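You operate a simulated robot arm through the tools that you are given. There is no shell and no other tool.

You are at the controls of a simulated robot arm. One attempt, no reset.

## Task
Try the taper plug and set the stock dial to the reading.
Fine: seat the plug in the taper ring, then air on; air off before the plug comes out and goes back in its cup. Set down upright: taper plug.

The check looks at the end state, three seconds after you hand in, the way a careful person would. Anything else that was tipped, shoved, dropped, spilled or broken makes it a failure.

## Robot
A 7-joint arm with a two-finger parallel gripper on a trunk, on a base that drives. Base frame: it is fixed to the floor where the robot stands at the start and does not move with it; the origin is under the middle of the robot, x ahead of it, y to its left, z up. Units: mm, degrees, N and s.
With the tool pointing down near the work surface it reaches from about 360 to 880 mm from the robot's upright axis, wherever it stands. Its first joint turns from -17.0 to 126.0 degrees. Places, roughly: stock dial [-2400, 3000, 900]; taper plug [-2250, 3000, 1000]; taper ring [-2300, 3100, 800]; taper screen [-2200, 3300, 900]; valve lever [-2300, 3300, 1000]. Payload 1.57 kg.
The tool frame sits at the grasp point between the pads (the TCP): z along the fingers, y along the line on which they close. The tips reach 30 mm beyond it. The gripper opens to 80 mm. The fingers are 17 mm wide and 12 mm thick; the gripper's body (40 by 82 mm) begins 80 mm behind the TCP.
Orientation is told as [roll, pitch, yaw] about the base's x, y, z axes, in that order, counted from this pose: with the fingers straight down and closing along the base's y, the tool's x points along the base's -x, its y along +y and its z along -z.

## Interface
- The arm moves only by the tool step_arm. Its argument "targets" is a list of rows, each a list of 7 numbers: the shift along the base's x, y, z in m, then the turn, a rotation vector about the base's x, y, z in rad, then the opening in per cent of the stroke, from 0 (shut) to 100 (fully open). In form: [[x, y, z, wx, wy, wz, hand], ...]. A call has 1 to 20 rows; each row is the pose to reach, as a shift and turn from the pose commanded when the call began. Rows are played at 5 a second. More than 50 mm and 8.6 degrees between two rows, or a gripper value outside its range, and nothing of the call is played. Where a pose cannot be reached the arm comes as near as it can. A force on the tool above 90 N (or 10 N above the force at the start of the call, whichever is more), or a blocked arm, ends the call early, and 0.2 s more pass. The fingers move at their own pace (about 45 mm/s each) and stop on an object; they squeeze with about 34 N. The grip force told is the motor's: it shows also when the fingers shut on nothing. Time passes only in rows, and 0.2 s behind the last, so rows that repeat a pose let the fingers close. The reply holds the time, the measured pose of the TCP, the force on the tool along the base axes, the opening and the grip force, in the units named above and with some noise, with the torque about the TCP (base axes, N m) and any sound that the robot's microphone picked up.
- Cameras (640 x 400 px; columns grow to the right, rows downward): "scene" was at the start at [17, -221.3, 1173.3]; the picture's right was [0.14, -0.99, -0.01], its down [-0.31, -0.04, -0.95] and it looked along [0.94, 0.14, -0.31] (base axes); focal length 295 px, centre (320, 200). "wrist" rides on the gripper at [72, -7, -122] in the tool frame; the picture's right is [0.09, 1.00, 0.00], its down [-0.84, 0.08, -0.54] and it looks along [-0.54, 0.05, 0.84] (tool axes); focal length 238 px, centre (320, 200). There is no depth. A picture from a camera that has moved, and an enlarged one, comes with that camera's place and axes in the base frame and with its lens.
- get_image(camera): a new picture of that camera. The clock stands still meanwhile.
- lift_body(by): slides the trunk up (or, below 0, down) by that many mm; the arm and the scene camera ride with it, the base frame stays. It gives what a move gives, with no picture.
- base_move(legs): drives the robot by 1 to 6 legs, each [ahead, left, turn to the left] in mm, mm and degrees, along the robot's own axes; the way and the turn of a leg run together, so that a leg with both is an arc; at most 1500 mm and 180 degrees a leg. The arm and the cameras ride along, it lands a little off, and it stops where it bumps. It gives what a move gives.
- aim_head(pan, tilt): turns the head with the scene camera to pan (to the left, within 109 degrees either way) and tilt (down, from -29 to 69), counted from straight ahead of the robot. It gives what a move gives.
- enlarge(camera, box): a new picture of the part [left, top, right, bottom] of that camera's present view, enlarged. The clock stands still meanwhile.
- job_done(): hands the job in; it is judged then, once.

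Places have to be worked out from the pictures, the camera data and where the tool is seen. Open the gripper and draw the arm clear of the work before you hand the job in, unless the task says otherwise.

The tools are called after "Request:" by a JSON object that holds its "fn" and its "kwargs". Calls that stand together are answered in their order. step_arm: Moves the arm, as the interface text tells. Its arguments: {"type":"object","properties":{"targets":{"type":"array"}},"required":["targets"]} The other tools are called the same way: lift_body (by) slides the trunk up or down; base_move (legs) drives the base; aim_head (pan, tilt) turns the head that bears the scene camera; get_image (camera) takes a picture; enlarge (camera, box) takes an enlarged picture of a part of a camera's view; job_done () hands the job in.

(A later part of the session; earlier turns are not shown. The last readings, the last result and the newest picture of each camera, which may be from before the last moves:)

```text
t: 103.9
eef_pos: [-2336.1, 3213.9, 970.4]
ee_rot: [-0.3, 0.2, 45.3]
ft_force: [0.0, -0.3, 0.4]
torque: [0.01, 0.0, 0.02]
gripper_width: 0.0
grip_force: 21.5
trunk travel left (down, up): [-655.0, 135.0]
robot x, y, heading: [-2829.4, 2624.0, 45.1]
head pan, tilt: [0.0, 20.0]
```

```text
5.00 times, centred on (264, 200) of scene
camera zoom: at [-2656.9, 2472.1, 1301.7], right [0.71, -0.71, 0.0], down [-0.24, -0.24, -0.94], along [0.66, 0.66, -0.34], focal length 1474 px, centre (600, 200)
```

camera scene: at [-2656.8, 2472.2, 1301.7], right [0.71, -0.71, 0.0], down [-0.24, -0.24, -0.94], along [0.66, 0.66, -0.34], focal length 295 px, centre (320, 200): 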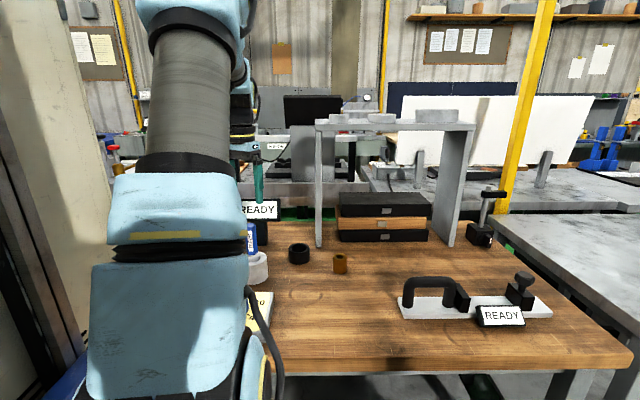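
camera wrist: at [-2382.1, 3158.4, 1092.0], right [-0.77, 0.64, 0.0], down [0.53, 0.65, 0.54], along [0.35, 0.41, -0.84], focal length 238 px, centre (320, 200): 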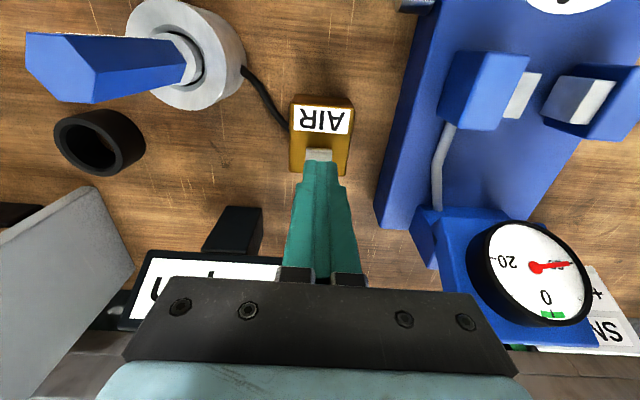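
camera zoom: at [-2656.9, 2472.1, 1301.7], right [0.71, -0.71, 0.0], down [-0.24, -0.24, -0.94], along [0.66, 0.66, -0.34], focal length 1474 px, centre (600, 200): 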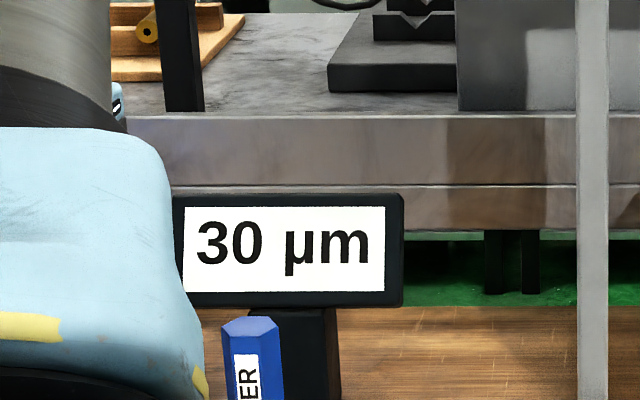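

The lever is past upright with no force, but the screen still shows 30 µm. I keep pushing to the lever's far stop.

Request:
{"fn": "step_arm", "kwargs": {"targets": [[0.005, 0.005, 0, 0, 0, 0, 0], [0.01, 0.01, 0, 0, 0, 0, 0], [0.015, 0.015, 0, 0, 0, 0, 0], [0.019, 0.019, 0, 0, 0, 0, 0], [0.022, 0.022, 0, 0, 0, 0, 0]]}}

Request:
{"fn": "get_image", "kwargs": {"camera": "wrist"}}

Request:
{"fn": "enlarge", "kwargs": {"camera": "scene", "box": [200, 160, 328, 240]}}

```text
t: 105.1
eef_pos: [-2318.5, 3232.9, 970.4]
ee_rot: [-0.3, 0.7, 45.4]
ft_force: [-23.2, -29.4, 3.9]
torque: [-0.75, 0.69, 0.01]
gripper_width: 0.0
grip_force: 21.3
trunk travel left (down, up): [-655.0, 135.0]
robot x, y, heading: [-2830.4, 2624.9, 45.1]
head pan, tilt: [0.0, 20.0]
```

```text
taken
camera wrist: at [-2363.2, 3178.0, 1092.7], right [-0.77, 0.63, -0.01], down [0.54, 0.66, 0.53], along [0.34, 0.41, -0.85], focal length 238 px, centre (320, 200)
```

wrist: 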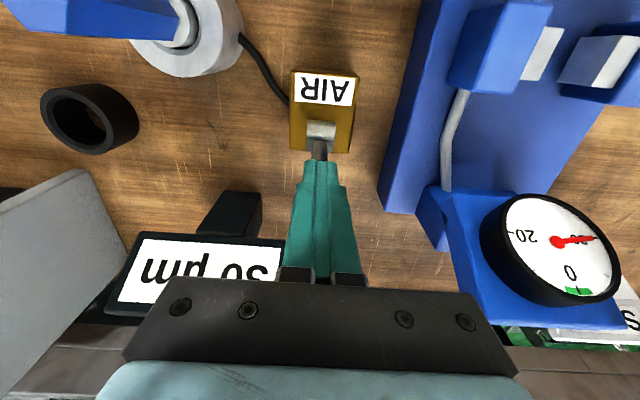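

```text
5.00 times, centred on (264, 200) of scene
camera zoom: at [-2658.2, 2470.4, 1301.8], right [0.71, -0.71, 0.0], down [-0.24, -0.24, -0.94], along [0.66, 0.67, -0.34], focal length 1474 px, centre (600, 200)
```

zoom: 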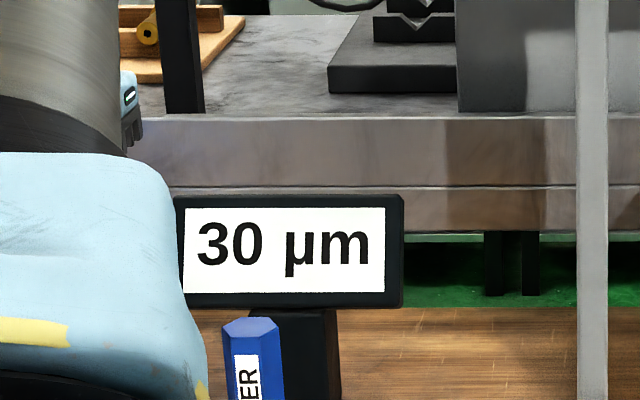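

A 37 N force means the lever is at its far stop, and the display seems to hold the last value. I back off, rise and check the lever against its starting position.

Request:
{"fn": "step_arm", "kwargs": {"targets": [[-0.004, -0.004, 0, 0, 0, 0, 0], [-0.015, -0.015, 0, 0, 0, 0, 0], [-0.03, -0.03, 0.02, 0, 0, 0, 0], [-0.04, -0.04, 0.06, 0, 0, 0, 0], [-0.04, -0.04, 0.105, 0, 0, 0, 40], [-0.02, -0.02, 0.107, 0, 0, 0, 90], [0.01, 0.01, 0.107, 0, 0, 0, 90], [0.01, 0.01, 0.107, 0, 0, 0, 90]]}}

Request:
{"fn": "get_image", "kwargs": {"camera": "wrist"}}

Request:
{"fn": "enlarge", "kwargs": {"camera": "scene", "box": [200, 160, 328, 240]}}

```text
t: 106.9
eef_pos: [-2305.3, 3245.9, 1077.2]
ee_rot: [-0.4, 0.2, 45.4]
ft_force: [-0.3, 0.5, -0.3]
torque: [0.01, 0.0, -0.02]
gripper_width: 72.1
grip_force: 0.1
trunk travel left (down, up): [-655.0, 135.0]
robot x, y, heading: [-2828.0, 2624.5, 45.0]
head pan, tilt: [0.0, 20.0]
```

```text
taken
camera wrist: at [-2350.9, 3189.9, 1197.8], right [-0.77, 0.64, 0.0], down [0.53, 0.65, 0.54], along [0.35, 0.41, -0.84], focal length 238 px, centre (320, 200)
```

wrist: 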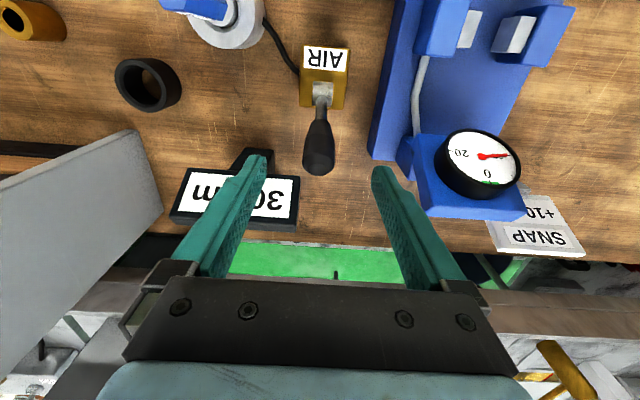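

```text
5.00 times, centred on (264, 200) of scene
camera zoom: at [-2656.9, 2472.0, 1301.7], right [0.71, -0.71, 0.0], down [-0.24, -0.24, -0.94], along [0.66, 0.66, -0.34], focal length 1474 px, centre (600, 200)
```

zoom: 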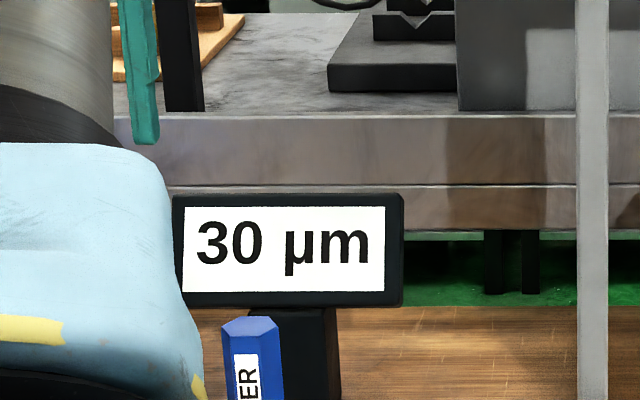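

The lever is back where it started, so the air is off, and the display holds 30 µm. I return above the plug with yaw 16°.

Request:
{"fn": "step_arm", "kwargs": {"targets": [[0.001, -0.03, 0, 0, 0, -0.09, 90], [0.003, -0.06, 0, 0, 0, -0.18, 90], [0.005, -0.09, 0, 0, 0, -0.27, 90], [0.007, -0.12, 0, 0, 0, -0.37, 90], [0.009, -0.145, 0, 0, 0, -0.46, 90], [0.0096, -0.1521, 0, 0, 0, -0.51, 90], [0.0096, -0.1521, 0, 0, 0, -0.51, 90], [0.0096, -0.1521, 0, 0, 0, -0.51, 90]]}}

Request:
{"fn": "enlarge", "kwargs": {"camera": "wrist", "box": [200, 60, 440, 210]}}

```text
t: 108.7
eef_pos: [-2295.7, 3093.9, 1076.3]
ee_rot: [-0.3, 0.3, 16.0]
ft_force: [-0.9, 0.0, 0.1]
torque: [0.0, 0.01, 0.01]
gripper_width: 72.0
grip_force: 0.0
trunk travel left (down, up): [-655.0, 135.0]
robot x, y, heading: [-2828.6, 2622.6, 45.0]
head pan, tilt: [0.0, 20.0]
```

```text
2.67 times, centred on (320, 135) of wrist
camera zoom: at [-2361.6, 3067.7, 1198.2], right [-0.36, 0.93, 0.0], down [0.78, 0.31, 0.54], along [0.5, 0.19, -0.84], focal length 636 px, centre (320, 373)
```

zoom: 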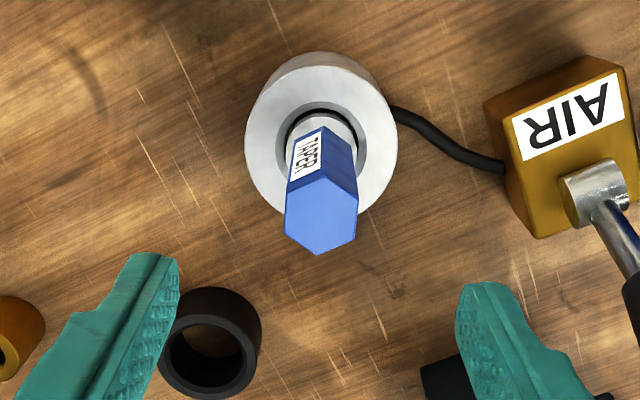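

The plug is centred as before. I descend to the same grasp height.

Request:
{"fn": "step_arm", "kwargs": {"targets": [[0, 0, -0.035, 0, 0, 0, 90], [0, 0, -0.07, 0, 0, 0, 90], [0, 0, -0.1, 0, 0, 0, 90], [0, 0, -0.12, 0, 0, 0, 90], [0, 0, -0.134, 0, 0, 0, 90], [0, 0, -0.134, 0, 0, 0, 90]]}}

Request:
{"fn": "get_image", "kwargs": {"camera": "wrist"}}

```text
t: 110.1
eef_pos: [-2295.1, 3095.3, 942.7]
ee_rot: [-0.3, 0.3, 16.1]
ft_force: [-0.4, 0.3, 0.1]
torque: [0.0, 0.01, 0.03]
gripper_width: 72.0
grip_force: 0.0
trunk travel left (down, up): [-655.0, 135.0]
robot x, y, heading: [-2827.7, 2628.6, 45.0]
head pan, tilt: [0.0, 20.0]
```

```text
taken
camera wrist: at [-2363.0, 3068.7, 1063.3], right [-0.36, 0.93, 0.0], down [0.78, 0.31, 0.54], along [0.5, 0.19, -0.84], focal length 238 px, centre (320, 200)
```

wrist: 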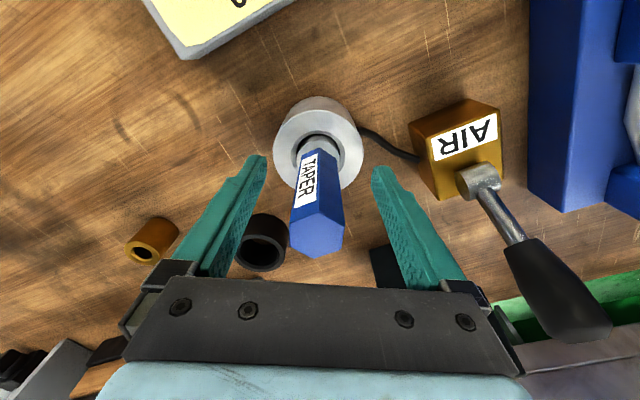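

I close firmly on the handle.

Request:
{"fn": "step_arm", "kwargs": {"targets": [[0, 0, 0, 0, 0, 0, 50], [0, 0, 0, 0, 0, 0, 0], [0, 0, 0, 0, 0, 0, 0], [0, 0, 0, 0, 0, 0, 0], [0, 0, 0, 0, 0, 0, 0], [0, 0, 0, 0, 0, 0, 0]]}}

```text
t: 111.5
eef_pos: [-2295.7, 3095.9, 942.2]
ee_rot: [-0.2, 0.3, 16.1]
ft_force: [-0.2, -1.4, 0.4]
torque: [-0.15, -0.07, 0.0]
gripper_width: 25.9
grip_force: 34.1
trunk travel left (down, up): [-655.0, 135.0]
robot x, y, heading: [-2830.1, 2626.0, 44.7]
head pan, tilt: [0.0, 20.0]
```

Gripped at 26 mm. I lift the plug straight out of the ring.

Request:
{"fn": "step_arm", "kwargs": {"targets": [[0, 0, 0.003, 0, 0, 0, 0], [0, 0, 0.008, 0, 0, 0, 0], [0, 0, 0.018, 0, 0, 0, 0], [0, 0, 0.035, 0, 0, 0, 0], [0, 0, 0.06, 0, 0, 0, 0], [0, 0, 0.09, 0, 0, 0, 0], [0, 0, 0.1128, 0, 0, 0, 0], [0, 0, 0.1128, 0, 0, 0, 0]]}}

Request:
{"fn": "get_image", "kwargs": {"camera": "wrist"}}

```text
t: 113.3
eef_pos: [-2296.1, 3095.0, 1056.8]
ee_rot: [-0.2, 0.2, 16.1]
ft_force: [-0.9, -0.6, -4.7]
torque: [-0.02, 0.03, -0.02]
gripper_width: 25.7
grip_force: 33.7
trunk travel left (down, up): [-655.0, 135.0]
robot x, y, heading: [-2827.3, 2623.1, 45.2]
head pan, tilt: [0.0, 20.0]
```

```text
taken
camera wrist: at [-2363.8, 3068.1, 1178.1], right [-0.36, 0.93, 0.0], down [0.78, 0.31, 0.54], along [0.5, 0.19, -0.84], focal length 238 px, centre (320, 200)
```

wrist: 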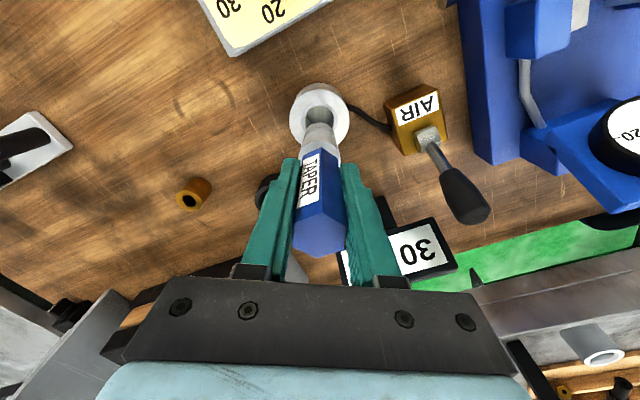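

The plug is out, the ring did not move, and the load reads plug weight only. I carry it back over the cup by the recorded offset.

Request:
{"fn": "step_arm", "kwargs": {"targets": [[0.02, -0.003, 0, 0, 0, 0, 0], [0.05, -0.007, 0, 0, 0, 0, 0], [0.085, -0.012, 0, 0, 0, 0, 0], [0.12, -0.0165, 0, 0, 0, 0, 0], [0.143, -0.0198, 0, 0, 0, 0, 0], [0.1512, -0.0209, 0, 0, 0, 0, 0], [0.1512, -0.0209, 0, 0, 0, 0, 0], [0.1512, -0.0209, 0, 0, 0, 0, 0]]}}

Request:
{"fn": "enlarge", "kwargs": {"camera": "wrist", "box": [240, 60, 400, 160]}}

Request:
{"fn": "enlarge", "kwargs": {"camera": "scene", "box": [240, 180, 368, 260]}}

```text
t: 115.1
eef_pos: [-2143.0, 3072.4, 1055.1]
ee_rot: [-0.3, 0.2, 16.1]
ft_force: [0.1, -0.4, -4.8]
torque: [-0.04, 0.04, -0.01]
gripper_width: 26.1
grip_force: 33.6
trunk travel left (down, up): [-655.0, 135.0]
robot x, y, heading: [-2828.6, 2624.2, 45.0]
head pan, tilt: [0.0, 20.0]
```

```text
4.00 times, centred on (320, 110) of wrist
camera zoom: at [-2210.6, 3045.9, 1178.0], right [-0.36, 0.93, 0.0], down [0.78, 0.31, 0.54], along [0.5, 0.19, -0.84], focal length 953 px, centre (320, 560)
```

zoom: 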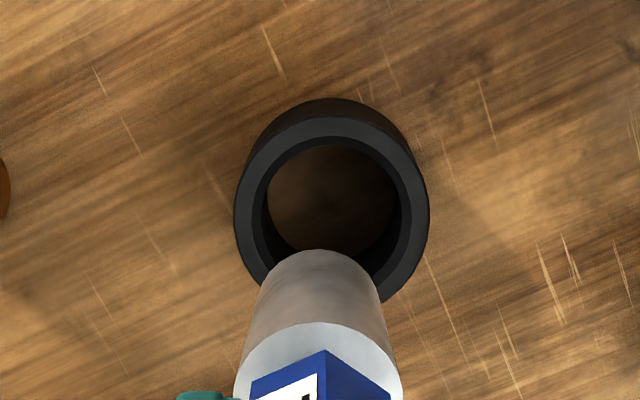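

```text
5.00 times, centred on (304, 220) of scene
camera zoom: at [-2656.6, 2472.2, 1301.7], right [0.71, -0.71, 0.0], down [-0.24, -0.24, -0.94], along [0.66, 0.66, -0.34], focal length 1474 px, centre (400, 100)
```

zoom: 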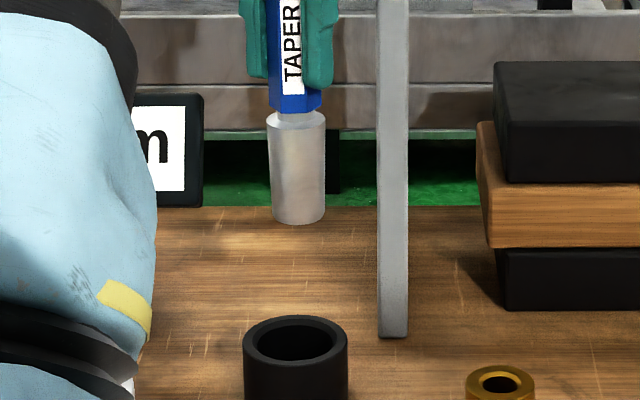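

The cup's centre is about 3 mm to the +y side, and its bore is far wider than the plug. I correct and lower most of the way.

Request:
{"fn": "step_arm", "kwargs": {"targets": [[-0.0005, 0.0028, -0.02, 0, 0, 0, 0], [-0.0005, 0.0028, -0.045, 0, 0, 0, 0], [-0.0005, 0.0028, -0.065, 0, 0, 0, 0], [-0.0005, 0.0028, -0.08, 0, 0, 0, 0], [-0.0005, 0.0028, -0.095, 0, 0, 0, 0], [-0.0005, 0.0028, -0.108, 0, 0, 0, 0], [-0.0005, 0.0028, -0.108, 0, 0, 0, 0]]}}

Request:
{"fn": "enlarge", "kwargs": {"camera": "wrist", "box": [260, 80, 388, 160]}}

Request:
{"fn": "enlarge", "kwargs": {"camera": "scene", "box": [256, 210, 352, 270]}}

```text
t: 116.7
eef_pos: [-2143.3, 3075.9, 948.3]
ee_rot: [-0.4, 0.2, 16.1]
ft_force: [0.7, 0.6, -4.5]
torque: [0.01, 0.01, -0.01]
gripper_width: 25.6
grip_force: 34.0
trunk travel left (down, up): [-655.0, 135.0]
robot x, y, heading: [-2828.8, 2624.9, 45.2]
head pan, tilt: [0.0, 20.0]
```

```text
5.00 times, centred on (324, 120) of wrist
camera zoom: at [-2210.8, 3049.3, 1069.4], right [-0.36, 0.93, 0.0], down [0.78, 0.31, 0.54], along [0.5, 0.19, -0.84], focal length 1192 px, centre (300, 600)
```

zoom: 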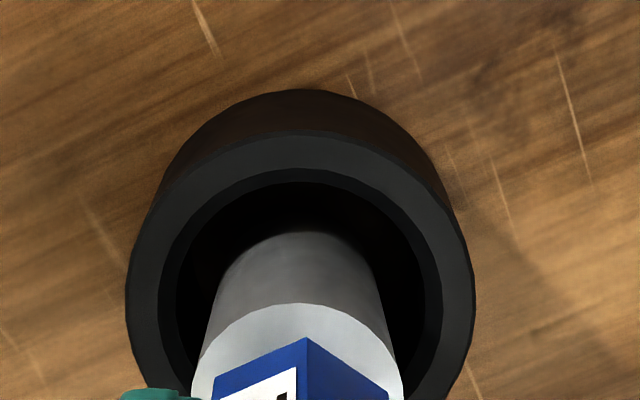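

```text
6.67 times, centred on (304, 240) of scene
camera zoom: at [-2656.7, 2472.2, 1301.7], right [0.71, -0.71, 0.0], down [-0.24, -0.24, -0.94], along [0.66, 0.66, -0.34], focal length 1965 px, centre (427, -67)
```

zoom: 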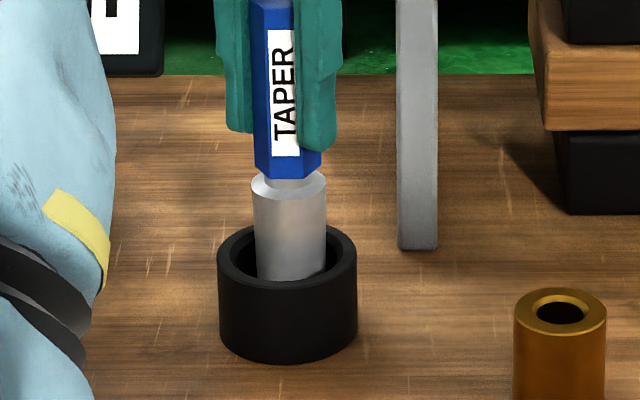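

The plug is well inside the cup without touching it. I lower in small rows until it touches down.

Request:
{"fn": "step_arm", "kwargs": {"targets": [[0, 0, -0.004, 0, 0, 0, 0], [0, 0, -0.007, 0, 0, 0, 0], [0, 0, -0.0095, 0, 0, 0, 0], [0, 0, -0.0095, 0, 0, 0, 0]]}}

```text
t: 117.7
eef_pos: [-2144.8, 3076.5, 936.7]
ee_rot: [-0.3, 0.2, 16.2]
ft_force: [-0.3, 0.7, -4.9]
torque: [0.02, 0.03, -0.04]
gripper_width: 25.8
grip_force: 34.0
trunk travel left (down, up): [-655.0, 135.0]
robot x, y, heading: [-2828.9, 2622.6, 44.9]
head pan, tilt: [0.0, 20.0]
```

No contact yet, so I go on down in 1 mm rows.

Request:
{"fn": "step_arm", "kwargs": {"targets": [[0, 0, -0.001, 0, 0, 0, 0], [0, 0, -0.002, 0, 0, 0, 0], [0, 0, -0.002, 0, 0, 0, 0]]}}

```text
t: 118.5
eef_pos: [-2144.0, 3076.4, 935.3]
ee_rot: [-0.3, 0.1, 16.1]
ft_force: [-0.2, 0.3, -4.4]
torque: [0.0, 0.04, 0.03]
gripper_width: 25.7
grip_force: 34.4
trunk travel left (down, up): [-655.0, 135.0]
robot x, y, heading: [-2828.9, 2625.0, 44.9]
head pan, tilt: [0.0, 20.0]
```

Still hanging free. Another 2 mm, slowly.

Request:
{"fn": "step_arm", "kwargs": {"targets": [[0, 0, -0.001, 0, 0, 0, 0], [0, 0, -0.002, 0, 0, 0, 0], [0, 0, -0.002, 0, 0, 0, 0]]}}

```text
t: 119.3
eef_pos: [-2144.2, 3076.6, 933.4]
ee_rot: [-0.3, 0.2, 16.1]
ft_force: [0.7, -0.3, -2.4]
torque: [0.0, -0.02, 0.01]
gripper_width: 25.7
grip_force: 33.5
trunk travel left (down, up): [-655.0, 135.0]
robot x, y, heading: [-2830.9, 2623.9, 45.0]
head pan, tilt: [0.0, 20.0]
```

Force is down to -2.4 N, so it has just touched. One more millimetre, then I open.

Request:
{"fn": "step_arm", "kwargs": {"targets": [[0, 0, -0.0006, 0, 0, 0, 0], [0, 0, -0.0006, 0, 0, 0, 0], [0, 0, -0.0006, 0, 0, 0, 40], [0, 0, -0.0006, 0, 0, 0, 80], [0, 0, -0.0006, 0, 0, 0, 85], [0, 0, -0.0006, 0, 0, 0, 85], [0, 0, -0.0006, 0, 0, 0, 85]]}}

Request:
{"fn": "get_image", "kwargs": {"camera": "wrist"}}

Request:
{"fn": "enlarge", "kwargs": {"camera": "scene", "box": [256, 200, 352, 260]}}

```text
t: 120.9
eef_pos: [-2145.4, 3076.5, 934.3]
ee_rot: [-0.3, 0.2, 16.1]
ft_force: [0.6, 0.4, 0.2]
torque: [0.0, 0.0, 0.02]
gripper_width: 68.0
grip_force: 0.1
trunk travel left (down, up): [-655.0, 135.0]
robot x, y, heading: [-2829.9, 2623.2, 45.2]
head pan, tilt: [0.0, 20.0]
```

```text
taken
camera wrist: at [-2211.5, 3049.5, 1055.8], right [-0.36, 0.93, 0.0], down [0.78, 0.31, 0.54], along [0.5, 0.19, -0.84], focal length 238 px, centre (320, 200)
```

wrist: 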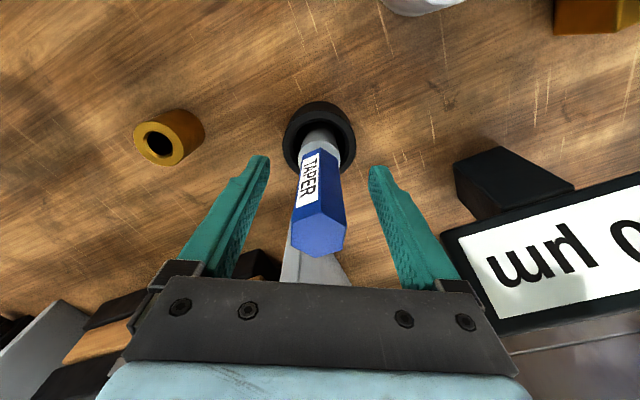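

```text
6.67 times, centred on (304, 230) of scene
camera zoom: at [-2656.8, 2472.1, 1301.7], right [0.71, -0.71, 0.0], down [-0.24, -0.24, -0.94], along [0.66, 0.66, -0.34], focal length 1965 px, centre (427, 0)
```

zoom: 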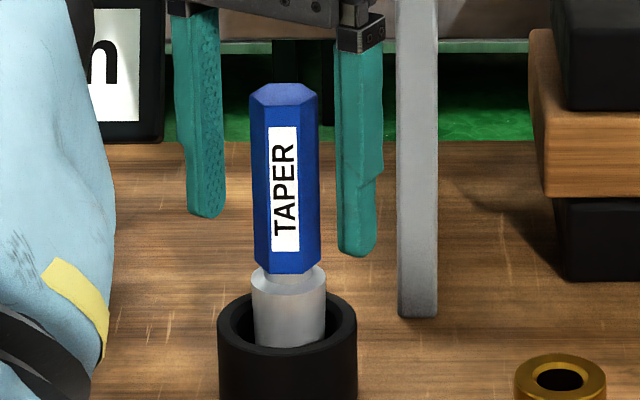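

The plug stands upright in its cup. I rise clear and then move over to the dial, about [-2427, 2956].

Request:
{"fn": "step_arm", "kwargs": {"targets": [[0, 0, 0.02, 0, 0, 0, 85], [0, 0, 0.06, 0, 0, 0, 85], [0, 0, 0.105, 0, 0, 0, 85], [0, 0, 0.15, 0, 0, 0, 85], [-0.04, -0.017, 0.16, 0, 0, 0.07, 85], [-0.08, -0.034, 0.16, 0, 0, 0.14, 85], [-0.12, -0.051, 0.16, 0, 0, 0.21, 85], [-0.16, -0.068, 0.16, 0, 0, 0.28, 85], [-0.2, -0.085, 0.15, 0, 0, 0.35, 85], [-0.24, -0.102, 0.13, 0, 0, 0.42, 85], [-0.275, -0.116, 0.12, 0, 0, 0.47, 85], [-0.282, -0.119, 0.12, 0, 0, 0.506, 85], [-0.282, -0.119, 0.12, 0, 0, 0.506, 85]]}}

Request:
{"fn": "get_image", "kwargs": {"camera": "wrist"}}

Request:
{"fn": "get_image", "kwargs": {"camera": "scene"}}

```text
t: 123.7
eef_pos: [-2429.1, 2956.0, 1054.4]
ee_rot: [-0.3, 0.3, 45.2]
ft_force: [-0.3, -0.3, 0.2]
torque: [0.01, 0.0, 0.02]
gripper_width: 67.9
grip_force: 0.1
trunk travel left (down, up): [-655.0, 135.0]
robot x, y, heading: [-2826.6, 2626.1, 45.0]
head pan, tilt: [0.0, 20.0]
```

```text
taken
camera wrist: at [-2474.3, 2901.0, 1176.5], right [-0.77, 0.64, 0.0], down [0.54, 0.65, 0.54], along [0.35, 0.41, -0.84], focal length 238 px, centre (320, 200)
```

wrist: 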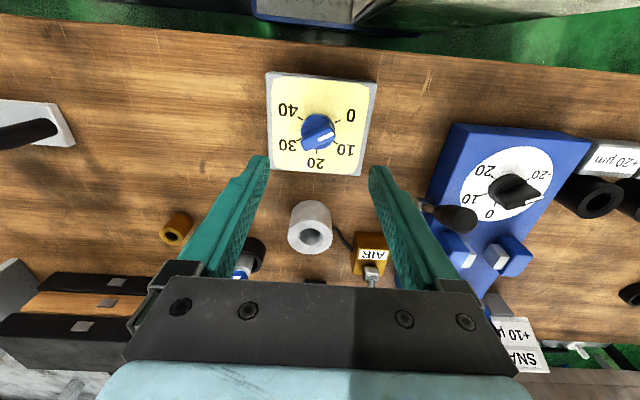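

```text
taken
camera scene: at [-2656.8, 2472.1, 1301.7], right [0.71, -0.71, 0.0], down [-0.24, -0.24, -0.94], along [0.66, 0.66, -0.34], focal length 295 px, centre (320, 200)
```

scene: 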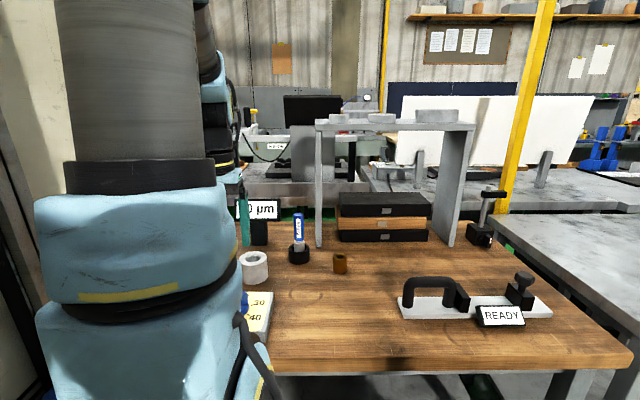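

I enlarge the dial for its geometry and knob angle.

Request:
{"fn": "enlarge", "kwargs": {"camera": "wrist", "box": [256, 80, 384, 160]}}

Request:
{"fn": "enlarge", "kwargs": {"camera": "wrist", "box": [288, 105, 352, 145]}}

```text
5.00 times, centred on (320, 120) of wrist
camera zoom: at [-2474.3, 2901.0, 1176.5], right [-0.77, 0.64, 0.0], down [0.54, 0.65, 0.54], along [0.35, 0.41, -0.84], focal length 1192 px, centre (320, 600)
```

zoom: 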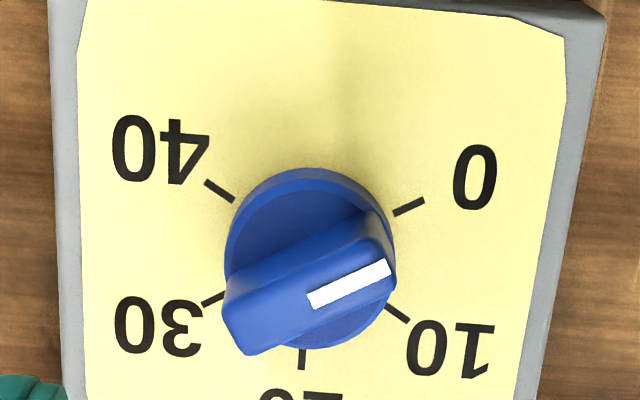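

```text
10.00 times, centred on (320, 125) of wrist
camera zoom: at [-2474.3, 2901.0, 1176.5], right [-0.77, 0.64, 0.0], down [0.54, 0.65, 0.54], along [0.35, 0.41, -0.84], focal length 2384 px, centre (320, 950)
```

zoom: 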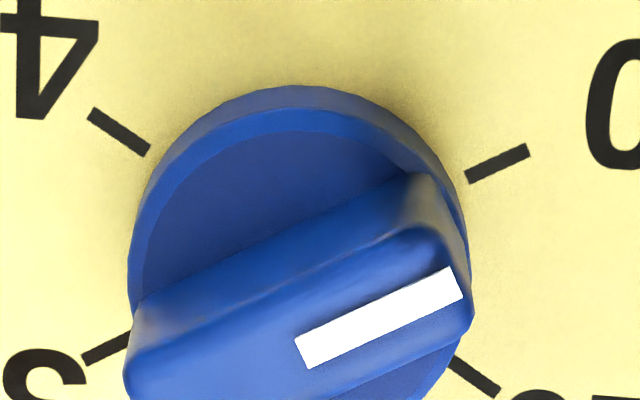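

The white pointer stripe is on the end toward 0, and 0 is where it points. The ticks are 60° apart, so 30 needs a 180° clockwise turn through 10 and 20. I move over the knob at about [-2412, 2972] and test how far the wrist can yaw, aiming for +120°.

Request:
{"fn": "step_arm", "kwargs": {"targets": [[0.004, 0.004, 0, 0, 0, 0.14, 85], [0.008, 0.008, 0, 0, 0, 0.28, 85], [0.012, 0.012, 0, 0, 0, 0.42, 85], [0.017, 0.016, 0, 0, 0, 0.56, 85], [0.017, 0.016, 0, 0, 0, 0.7, 85], [0.017, 0.016, 0, 0, 0, 0.84, 85], [0.017, 0.016, 0, 0, 0, 0.98, 85], [0.017, 0.016, 0, 0, 0, 1.12, 85], [0.017, 0.016, 0, 0, 0, 1.26, 85], [0.017, 0.016, 0, 0, 0, 1.4, 85], [0.017, 0.016, 0, 0, 0, 1.54, 85], [0.017, 0.016, 0, 0, 0, 1.68, 85], [0.017, 0.016, 0, 0, 0, 1.82, 85], [0.017, 0.016, 0, 0, 0, 1.96, 85], [0.017, 0.016, 0, 0, 0, 2.09, 85], [0.017, 0.016, 0, 0, 0, 2.09, 85], [0.017, 0.016, 0, 0, 0, 2.09, 85]]}}

Request:
{"fn": "get_image", "kwargs": {"camera": "wrist"}}

```text
t: 127.3
eef_pos: [-2409.8, 2972.7, 1054.7]
ee_rot: [-0.3, 0.2, 164.8]
ft_force: [0.7, 0.5, 0.3]
torque: [-0.02, 0.0, 0.03]
gripper_width: 68.0
grip_force: 0.0
trunk travel left (down, up): [-655.0, 135.0]
robot x, y, heading: [-2830.3, 2627.1, 45.2]
head pan, tilt: [0.0, 20.0]
```

```text
taken
camera wrist: at [-2339.2, 2959.3, 1175.5], right [-0.17, -0.99, 0.0], down [-0.83, 0.14, 0.54], along [-0.53, 0.1, -0.84], focal length 238 px, centre (320, 200)
```

wrist: 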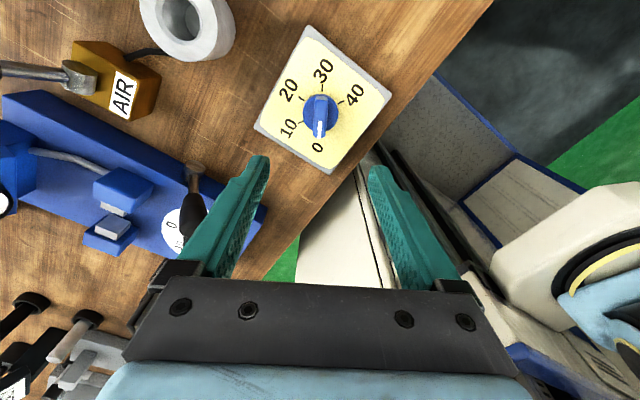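

The wrist reached yaw 165° without trouble, and the pointer is clearly at 0. I enlarge for alignment.

Request:
{"fn": "enlarge", "kwargs": {"camera": "wrist", "box": [272, 80, 368, 140]}}

```text
6.67 times, centred on (320, 110) of wrist
camera zoom: at [-2339.2, 2959.3, 1175.5], right [-0.17, -0.99, 0.0], down [-0.83, 0.14, 0.54], along [-0.53, 0.1, -0.84], focal length 1589 px, centre (320, 800)
```

zoom: 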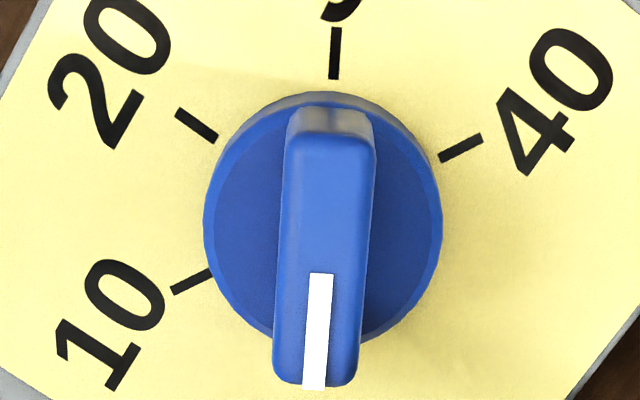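

The fin lies parallel to the fingers and centred under the TCP, with its top at about z 891. I descend to z 905 and check.

Request:
{"fn": "step_arm", "kwargs": {"targets": [[0, 0, -0.03, 0, 0, 0, 70], [0, 0, -0.06, 0, 0, 0, 70], [0, 0, -0.09, 0, 0, 0, 70], [0, 0, -0.12, 0, 0, 0, 70], [0, 0, -0.145, 0, 0, 0, 70], [0, 0, -0.15, 0, 0, 0, 70], [0, 0, -0.15, 0, 0, 0, 70]]}}

Request:
{"fn": "get_image", "kwargs": {"camera": "wrist"}}

Request:
{"fn": "enlarge", "kwargs": {"camera": "wrist", "box": [240, 110, 400, 210]}}

```text
t: 128.9
eef_pos: [-2410.2, 2973.7, 902.6]
ee_rot: [-0.3, 0.2, 164.8]
ft_force: [-0.2, -0.4, 0.3]
torque: [0.01, 0.06, 0.02]
gripper_width: 56.0
grip_force: 0.0
trunk travel left (down, up): [-655.0, 135.0]
robot x, y, heading: [-2829.7, 2624.7, 45.1]
head pan, tilt: [0.0, 20.0]
```

```text
taken
camera wrist: at [-2339.8, 2959.2, 1024.4], right [-0.17, -0.98, 0.0], down [-0.83, 0.14, 0.54], along [-0.53, 0.1, -0.84], focal length 238 px, centre (320, 200)
```

wrist: 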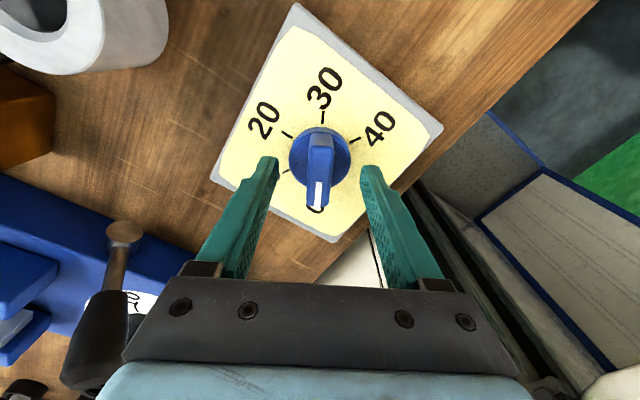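

```text
4.00 times, centred on (320, 160) of wrist
camera zoom: at [-2339.8, 2959.2, 1024.4], right [-0.17, -0.98, 0.0], down [-0.83, 0.14, 0.54], along [-0.53, 0.1, -0.84], focal length 953 px, centre (320, 360)
```

zoom: 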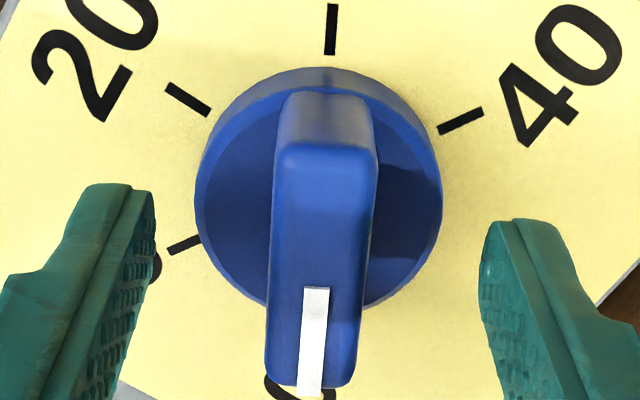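

The tips flank the fin and are still well above the knob's disc. I lower 8 mm more with a 1 mm correction, then close on the fin.

Request:
{"fn": "step_arm", "kwargs": {"targets": [[0.0012, 0.0005, -0.003, 0, 0, 0, 70], [0.0012, 0.0005, -0.006, 0, 0, 0, 60], [0.0012, 0.0005, -0.008, 0, 0, 0, 40], [0.0012, 0.0005, -0.008, 0, 0, 0, 40], [0.0012, 0.0005, -0.008, 0, 0, 0, 40]]}}

Request:
{"fn": "enlarge", "kwargs": {"camera": "wrist", "box": [240, 110, 400, 210]}}

```text
t: 130.1
eef_pos: [-2408.5, 2972.9, 895.0]
ee_rot: [-0.2, 0.2, 164.8]
ft_force: [0.1, 1.0, 0.8]
torque: [-0.01, 0.01, -0.02]
gripper_width: 31.7
grip_force: 0.1
trunk travel left (down, up): [-655.0, 135.0]
robot x, y, heading: [-2832.6, 2622.9, 45.2]
head pan, tilt: [0.0, 20.0]
```

```text
4.00 times, centred on (320, 160) of wrist
camera zoom: at [-2338.0, 2959.8, 1016.7], right [-0.17, -0.98, 0.0], down [-0.83, 0.14, 0.54], along [-0.53, 0.1, -0.84], focal length 953 px, centre (320, 360)
```

zoom: 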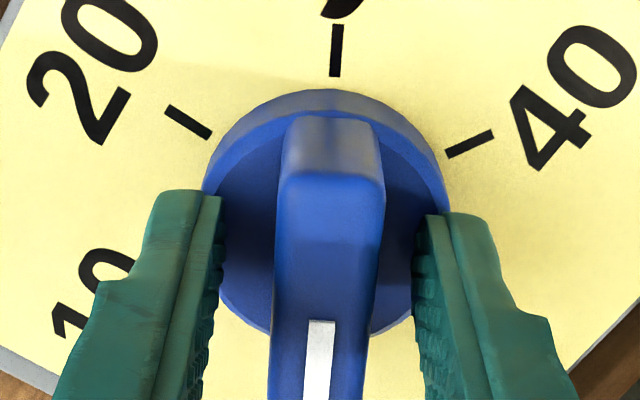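

The fin is about 1.5 mm off to the right between the pads. I correct and close on it.

Request:
{"fn": "step_arm", "kwargs": {"targets": [[-0.0003, -0.0012, 0, 0, 0, 0, 35], [-0.0003, -0.0012, 0, 0, 0, 0, 10], [-0.0003, -0.0012, 0, 0, 0, 0, 0], [-0.0003, -0.0012, 0, 0, 0, 0, 0], [-0.0003, -0.0012, 0, 0, 0, 0, 0]]}}

Request:
{"fn": "enlarge", "kwargs": {"camera": "wrist", "box": [240, 110, 400, 210]}}

```text
t: 131.3
eef_pos: [-2408.9, 2971.5, 896.2]
ee_rot: [-0.3, 0.2, 164.8]
ft_force: [2.9, 8.4, 0.4]
torque: [-0.58, 0.28, -0.05]
gripper_width: 15.9
grip_force: 31.4
trunk travel left (down, up): [-655.0, 135.0]
robot x, y, heading: [-2826.2, 2621.5, 45.0]
head pan, tilt: [0.0, 20.0]
```

```text
4.00 times, centred on (320, 160) of wrist
camera zoom: at [-2338.0, 2959.0, 1016.9], right [-0.17, -0.99, -0.01], down [-0.83, 0.14, 0.54], along [-0.53, 0.1, -0.84], focal length 953 px, centre (320, 360)
```

zoom: 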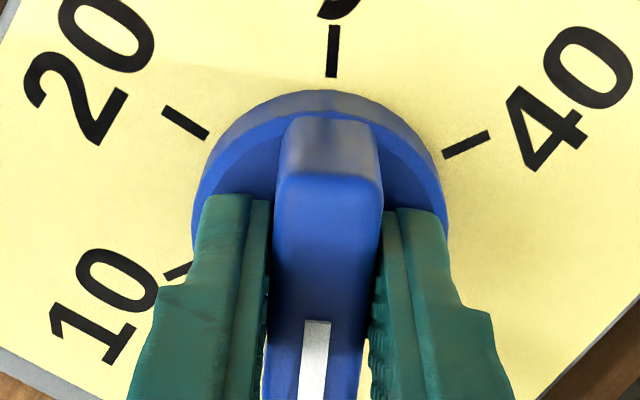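

Gripped on the fin at 15.9 mm. I relieve the 8 N side force and begin turning clockwise, 24° first, watching forces.

Request:
{"fn": "step_arm", "kwargs": {"targets": [[0.0002, 0.0007, 0, 0, 0, 0, 0], [0.0002, 0.0007, 0, 0, 0, -0.1, 0], [0.0002, 0.0007, 0, 0, 0, -0.2, 0], [0.0002, 0.0007, 0, 0, 0, -0.3, 0], [0.0002, 0.0007, 0, 0, 0, -0.42, 0], [0.0002, 0.0007, 0, 0, 0, -0.42, 0]]}}

Request:
{"fn": "enlarge", "kwargs": {"camera": "wrist", "box": [240, 110, 400, 210]}}

```text
t: 132.7
eef_pos: [-2408.3, 2972.8, 895.4]
ee_rot: [-0.2, 0.3, 140.6]
ft_force: [-0.6, -1.8, 1.6]
torque: [-0.38, 0.62, 0.03]
gripper_width: 16.1
grip_force: 31.1
trunk travel left (down, up): [-655.0, 135.0]
robot x, y, heading: [-2828.2, 2624.5, 44.8]
head pan, tilt: [0.0, 20.0]
```

```text
4.00 times, centred on (320, 160) of wrist
camera zoom: at [-2349.6, 2931.1, 1016.9], right [-0.56, -0.83, 0.0], down [-0.7, 0.47, 0.54], along [-0.44, 0.3, -0.84], focal length 953 px, centre (320, 360)
```

zoom: 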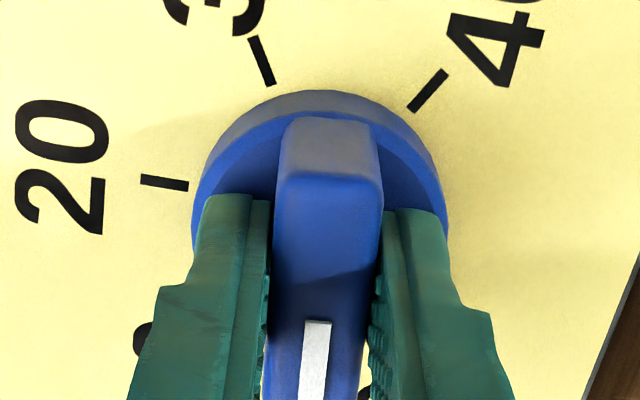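

The knob turns with the grip and forces stay low. I continue clockwise by another 120°.

Request:
{"fn": "step_arm", "kwargs": {"targets": [[0, 0, 0, 0, 0, -0.14, 0], [0, 0, 0, 0, 0, -0.28, 0], [0, 0, 0, 0, 0, -0.42, 0], [0, 0, 0, 0, 0, -0.56, 0], [0, 0, 0, 0, 0, -0.7, 0], [0, 0, 0, 0, 0, -0.84, 0], [0, 0, 0, 0, 0, -0.98, 0], [0, 0, 0, 0, 0, -1.12, 0], [0, 0, 0, 0, 0, -1.26, 0], [0, 0, 0, 0, 0, -1.4, 0], [0, 0, 0, 0, 0, -1.54, 0], [0, 0, 0, 0, 0, -1.68, 0], [0, 0, 0, 0, 0, -1.82, 0], [0, 0, 0, 0, 0, -1.96, 0], [0, 0, 0, 0, 0, -2.1, 0], [0, 0, 0, 0, 0, -2.1, 0]]}}

Request:
{"fn": "enlarge", "kwargs": {"camera": "wrist", "box": [240, 110, 400, 210]}}

```text
t: 136.1
eef_pos: [-2410.2, 2973.4, 896.6]
ee_rot: [-0.2, 0.1, 20.4]
ft_force: [-29.6, 1.0, -8.2]
torque: [0.75, 0.65, 0.01]
gripper_width: 15.8
grip_force: 31.4
trunk travel left (down, up): [-655.0, 135.0]
robot x, y, heading: [-2824.6, 2621.8, 45.0]
head pan, tilt: [0.0, 20.0]
```

```text
4.00 times, centred on (320, 160) of wrist
camera zoom: at [-2474.4, 2942.0, 1017.5], right [-0.43, 0.9, 0.0], down [0.76, 0.37, 0.54], along [0.49, 0.23, -0.84], focal length 953 px, centre (320, 360)
```

zoom: 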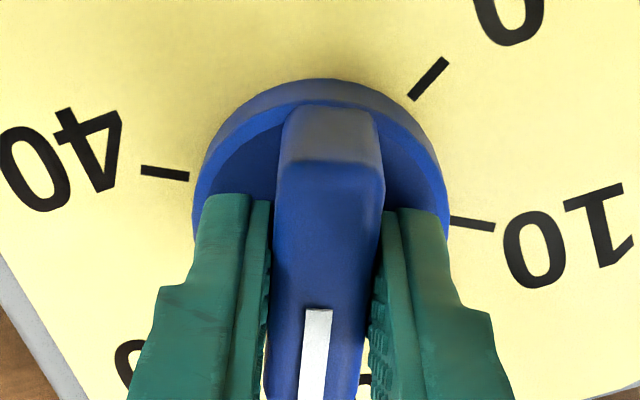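

The grip has turned 144°, with a 30 N side force because the TCP is slightly off the knob axis. I relieve that by moving about 2 mm in -x and turn most of the rest.

Request:
{"fn": "step_arm", "kwargs": {"targets": [[-0.001, 0, 0.0005, 0, 0, 0, 0], [-0.0019, 0, 0.0005, 0, 0, 0, 0], [-0.002, 0, 0.0005, 0, 0, -0.14, 0], [-0.002, 0, 0.0005, 0, 0, -0.28, 0], [-0.002, 0, 0.0005, 0, 0, -0.42, 0], [-0.002, 0, 0.0005, 0, 0, -0.56, 0], [-0.002, 0, 0.0005, 0, 0, -0.6, 0], [-0.002, 0, 0.0005, 0, 0, -0.6, 0]]}}

Request:
{"fn": "enlarge", "kwargs": {"camera": "wrist", "box": [240, 110, 400, 210]}}

```text
t: 137.9
eef_pos: [-2410.3, 2972.6, 897.4]
ee_rot: [-0.2, 0.2, -14.1]
ft_force: [2.8, -4.7, -5.4]
torque: [0.44, -0.84, -0.06]
gripper_width: 15.8
grip_force: 31.3
trunk travel left (down, up): [-655.0, 135.0]
robot x, y, heading: [-2831.1, 2627.3, 45.0]
head pan, tilt: [0.0, 20.0]
```

```text
4.00 times, centred on (320, 160) of wrist
camera zoom: at [-2480.2, 2983.9, 1017.6], right [0.15, 0.99, 0.0], down [0.83, -0.13, 0.54], along [0.53, -0.09, -0.84], focal length 953 px, centre (320, 360)
```

zoom: 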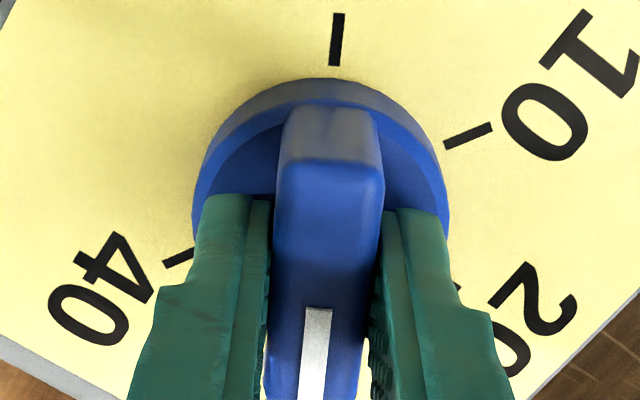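

The yaw reads -14°, and about 1.2° remains for a full 180°. I turn that, then release and rise to inspect the pointer.

Request:
{"fn": "step_arm", "kwargs": {"targets": [[0, 0, 0, 0, 0, -0.0216, 0], [0, 0, 0, 0, 0, -0.0216, 0], [0, 0, 0, 0, 0, -0.0216, 0], [0, 0, 0, 0, 0, -0.0216, 40], [0, 0, 0, 0, 0, -0.0216, 70], [0, 0, 0, 0, 0, -0.0216, 70], [0, 0, 0.02, 0, 0, -0.0216, 70], [0, 0, 0.06, 0, 0, -0.0216, 70], [0, 0, 0.1, 0, 0, -0.0216, 70], [0, 0, 0.145, 0, 0, -0.0216, 70], [0, 0, 0.158, 0, 0, -0.0216, 70], [0, 0, 0.158, 0, 0, -0.0216, 70]]}}

Request:
{"fn": "get_image", "kwargs": {"camera": "wrist"}}

Request:
{"fn": "enlarge", "kwargs": {"camera": "wrist", "box": [272, 80, 368, 140]}}

```text
t: 140.5
eef_pos: [-2411.1, 2972.9, 1055.7]
ee_rot: [-0.3, 0.1, -15.2]
ft_force: [0.3, -0.8, 0.1]
torque: [0.02, 0.0, 0.02]
gripper_width: 55.7
grip_force: 0.1
trunk travel left (down, up): [-655.0, 135.0]
robot x, y, heading: [-2828.3, 2628.3, 45.0]
head pan, tilt: [0.0, 20.0]
```

```text
taken
camera wrist: at [-2481.7, 2985.0, 1176.7], right [0.17, 0.98, 0.0], down [0.83, -0.14, 0.54], along [0.53, -0.1, -0.84], focal length 238 px, centre (320, 200)
```

wrist: 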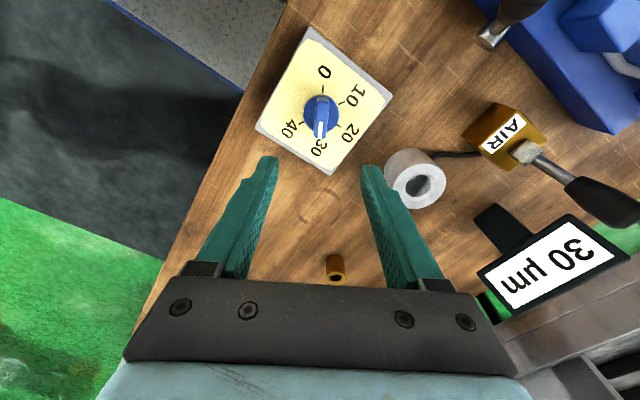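

```text
6.67 times, centred on (320, 110) of wrist
camera zoom: at [-2481.7, 2985.0, 1176.7], right [0.17, 0.98, 0.0], down [0.83, -0.14, 0.54], along [0.53, -0.1, -0.84], focal length 1589 px, centre (320, 800)
```

zoom: 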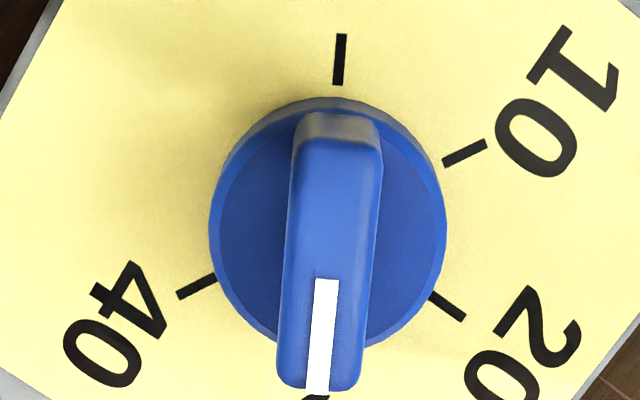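

The stripe now points at the 30 side. I enlarge further to judge the exact angle against the ticks.

Request:
{"fn": "enlarge", "kwargs": {"camera": "wrist", "box": [302, 115, 334, 135]}}

Request:
{"fn": "enlarge", "kwargs": {"camera": "wrist", "box": [306, 82, 338, 102]}}

Request:
{"fn": "enlarge", "kwargs": {"camera": "wrist", "box": [296, 95, 344, 125]}}

```text
16.00 times, centred on (318, 125) of wrist
camera zoom: at [-2481.7, 2985.0, 1176.7], right [0.17, 0.98, 0.0], down [0.83, -0.14, 0.54], along [0.53, -0.1, -0.84], focal length 3814 px, centre (352, 1400)
```

zoom: 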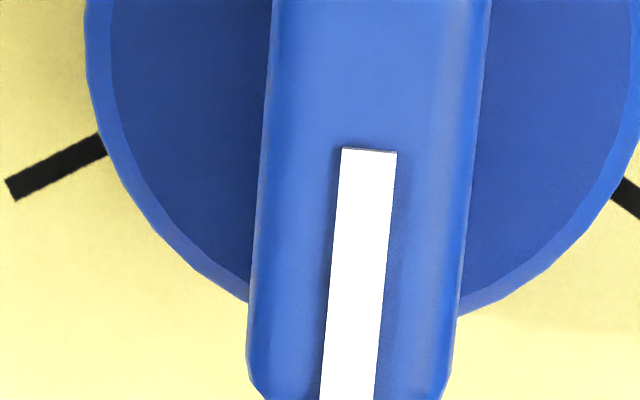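

```text
16.00 times, centred on (322, 92) of wrist
camera zoom: at [-2481.7, 2985.0, 1176.7], right [0.17, 0.98, 0.0], down [0.83, -0.14, 0.54], along [0.53, -0.1, -0.84], focal length 3814 px, centre (288, 1928)
```

zoom: 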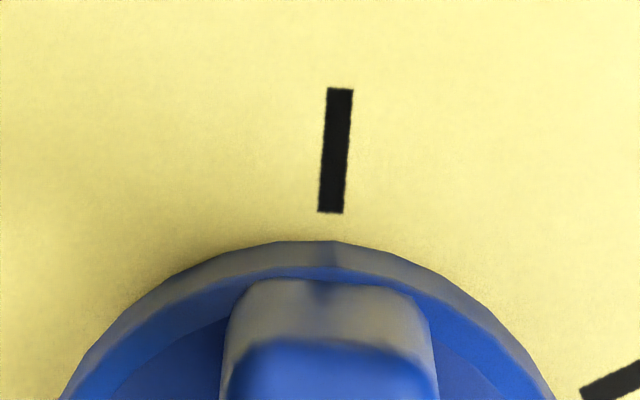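

```text
13.33 times, centred on (320, 110) of wrist
camera zoom: at [-2481.7, 2985.0, 1176.7], right [0.17, 0.98, 0.0], down [0.83, -0.14, 0.54], along [0.53, -0.1, -0.84], focal length 3178 px, centre (320, 1400)
```

zoom: 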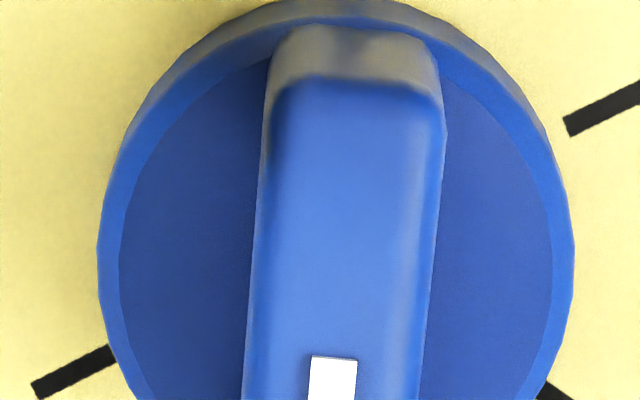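

The pointer is within about 0.5° of the 30 direction, under 0.1 on the scale. I draw the arm up and back from the work and take verification pictures.

Request:
{"fn": "step_arm", "kwargs": {"targets": [[0, 0, 0.03, 0, 0, 0.12, 70], [0, 0, 0.06, 0, 0, 0.25, 70], [-0.01, -0.01, 0.09, 0, 0, 0.38, 70], [-0.03, -0.03, 0.1, 0, 0, 0.51, 70], [-0.05, -0.05, 0.1, 0, 0, 0.64, 70], [-0.07, -0.07, 0.1, 0, 0, 0.77, 70], [-0.08, -0.08, 0.1, 0, 0, 0.9, 70], [-0.08, -0.08, 0.1, 0, 0, 1.04, 70], [-0.08, -0.08, 0.1, 0, 0, 1.04, 70]]}}

Request:
{"fn": "base_move", "kwargs": {"legs": [[-350, 0, 0]]}}

Request:
{"fn": "base_move", "kwargs": {"legs": [[0, 220, 0]]}}

Request:
{"fn": "get_image", "kwargs": {"camera": "scene"}}

Request:
{"fn": "get_image", "kwargs": {"camera": "wrist"}}

```text
t: 142.5
eef_pos: [-2491.1, 2892.3, 1154.4]
ee_rot: [-0.3, 0.2, 44.5]
ft_force: [-0.4, -0.4, 1.0]
torque: [-0.02, 0.03, 0.0]
gripper_width: 55.9
grip_force: 0.1
trunk travel left (down, up): [-655.0, 135.0]
robot x, y, heading: [-2830.9, 2625.5, 44.8]
head pan, tilt: [0.0, 20.0]
```

```text
t: 144.8
eef_pos: [-2738.8, 2643.3, 1154.6]
ee_rot: [-0.3, 0.3, 44.3]
ft_force: [1.0, -0.1, -1.1]
torque: [0.0, 0.01, -0.01]
gripper_width: 55.8
grip_force: 0.0
trunk travel left (down, up): [-655.0, 135.0]
robot x, y, heading: [-3080.9, 2375.5, 45.1]
head pan, tilt: [0.0, 20.0]
```

```text
t: 146.5
eef_pos: [-2897.3, 2801.8, 1153.5]
ee_rot: [-0.4, 0.2, 44.5]
ft_force: [0.2, -0.3, -0.1]
torque: [-0.01, -0.01, -0.02]
gripper_width: 55.8
grip_force: 0.0
trunk travel left (down, up): [-655.0, 135.0]
robot x, y, heading: [-3236.9, 2533.9, 44.8]
head pan, tilt: [0.0, 20.0]
```

```text
taken
camera scene: at [-3063.8, 2379.7, 1301.7], right [0.71, -0.71, 0.0], down [-0.24, -0.24, -0.94], along [0.66, 0.67, -0.34], focal length 295 px, centre (320, 200)
```

scene: 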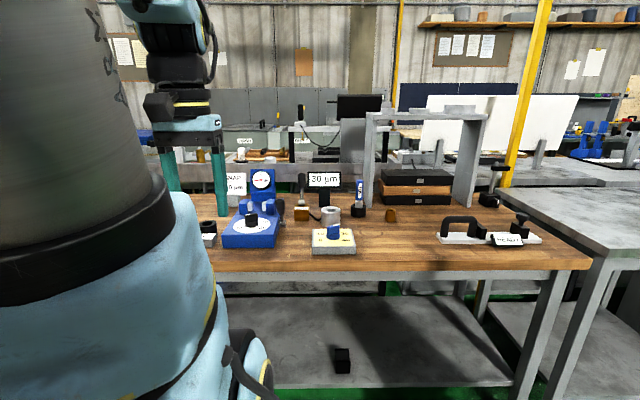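

```text
taken
camera wrist: at [-2945.1, 2745.8, 1275.8], right [-0.76, 0.65, 0.0], down [0.54, 0.64, 0.54], along [0.35, 0.41, -0.84], focal length 238 px, centre (320, 200)
```

wrist: 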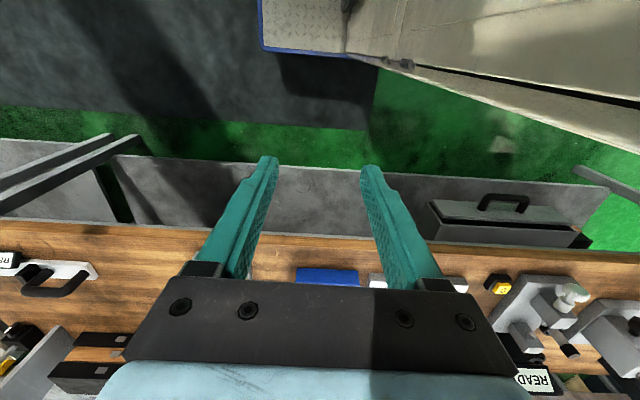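

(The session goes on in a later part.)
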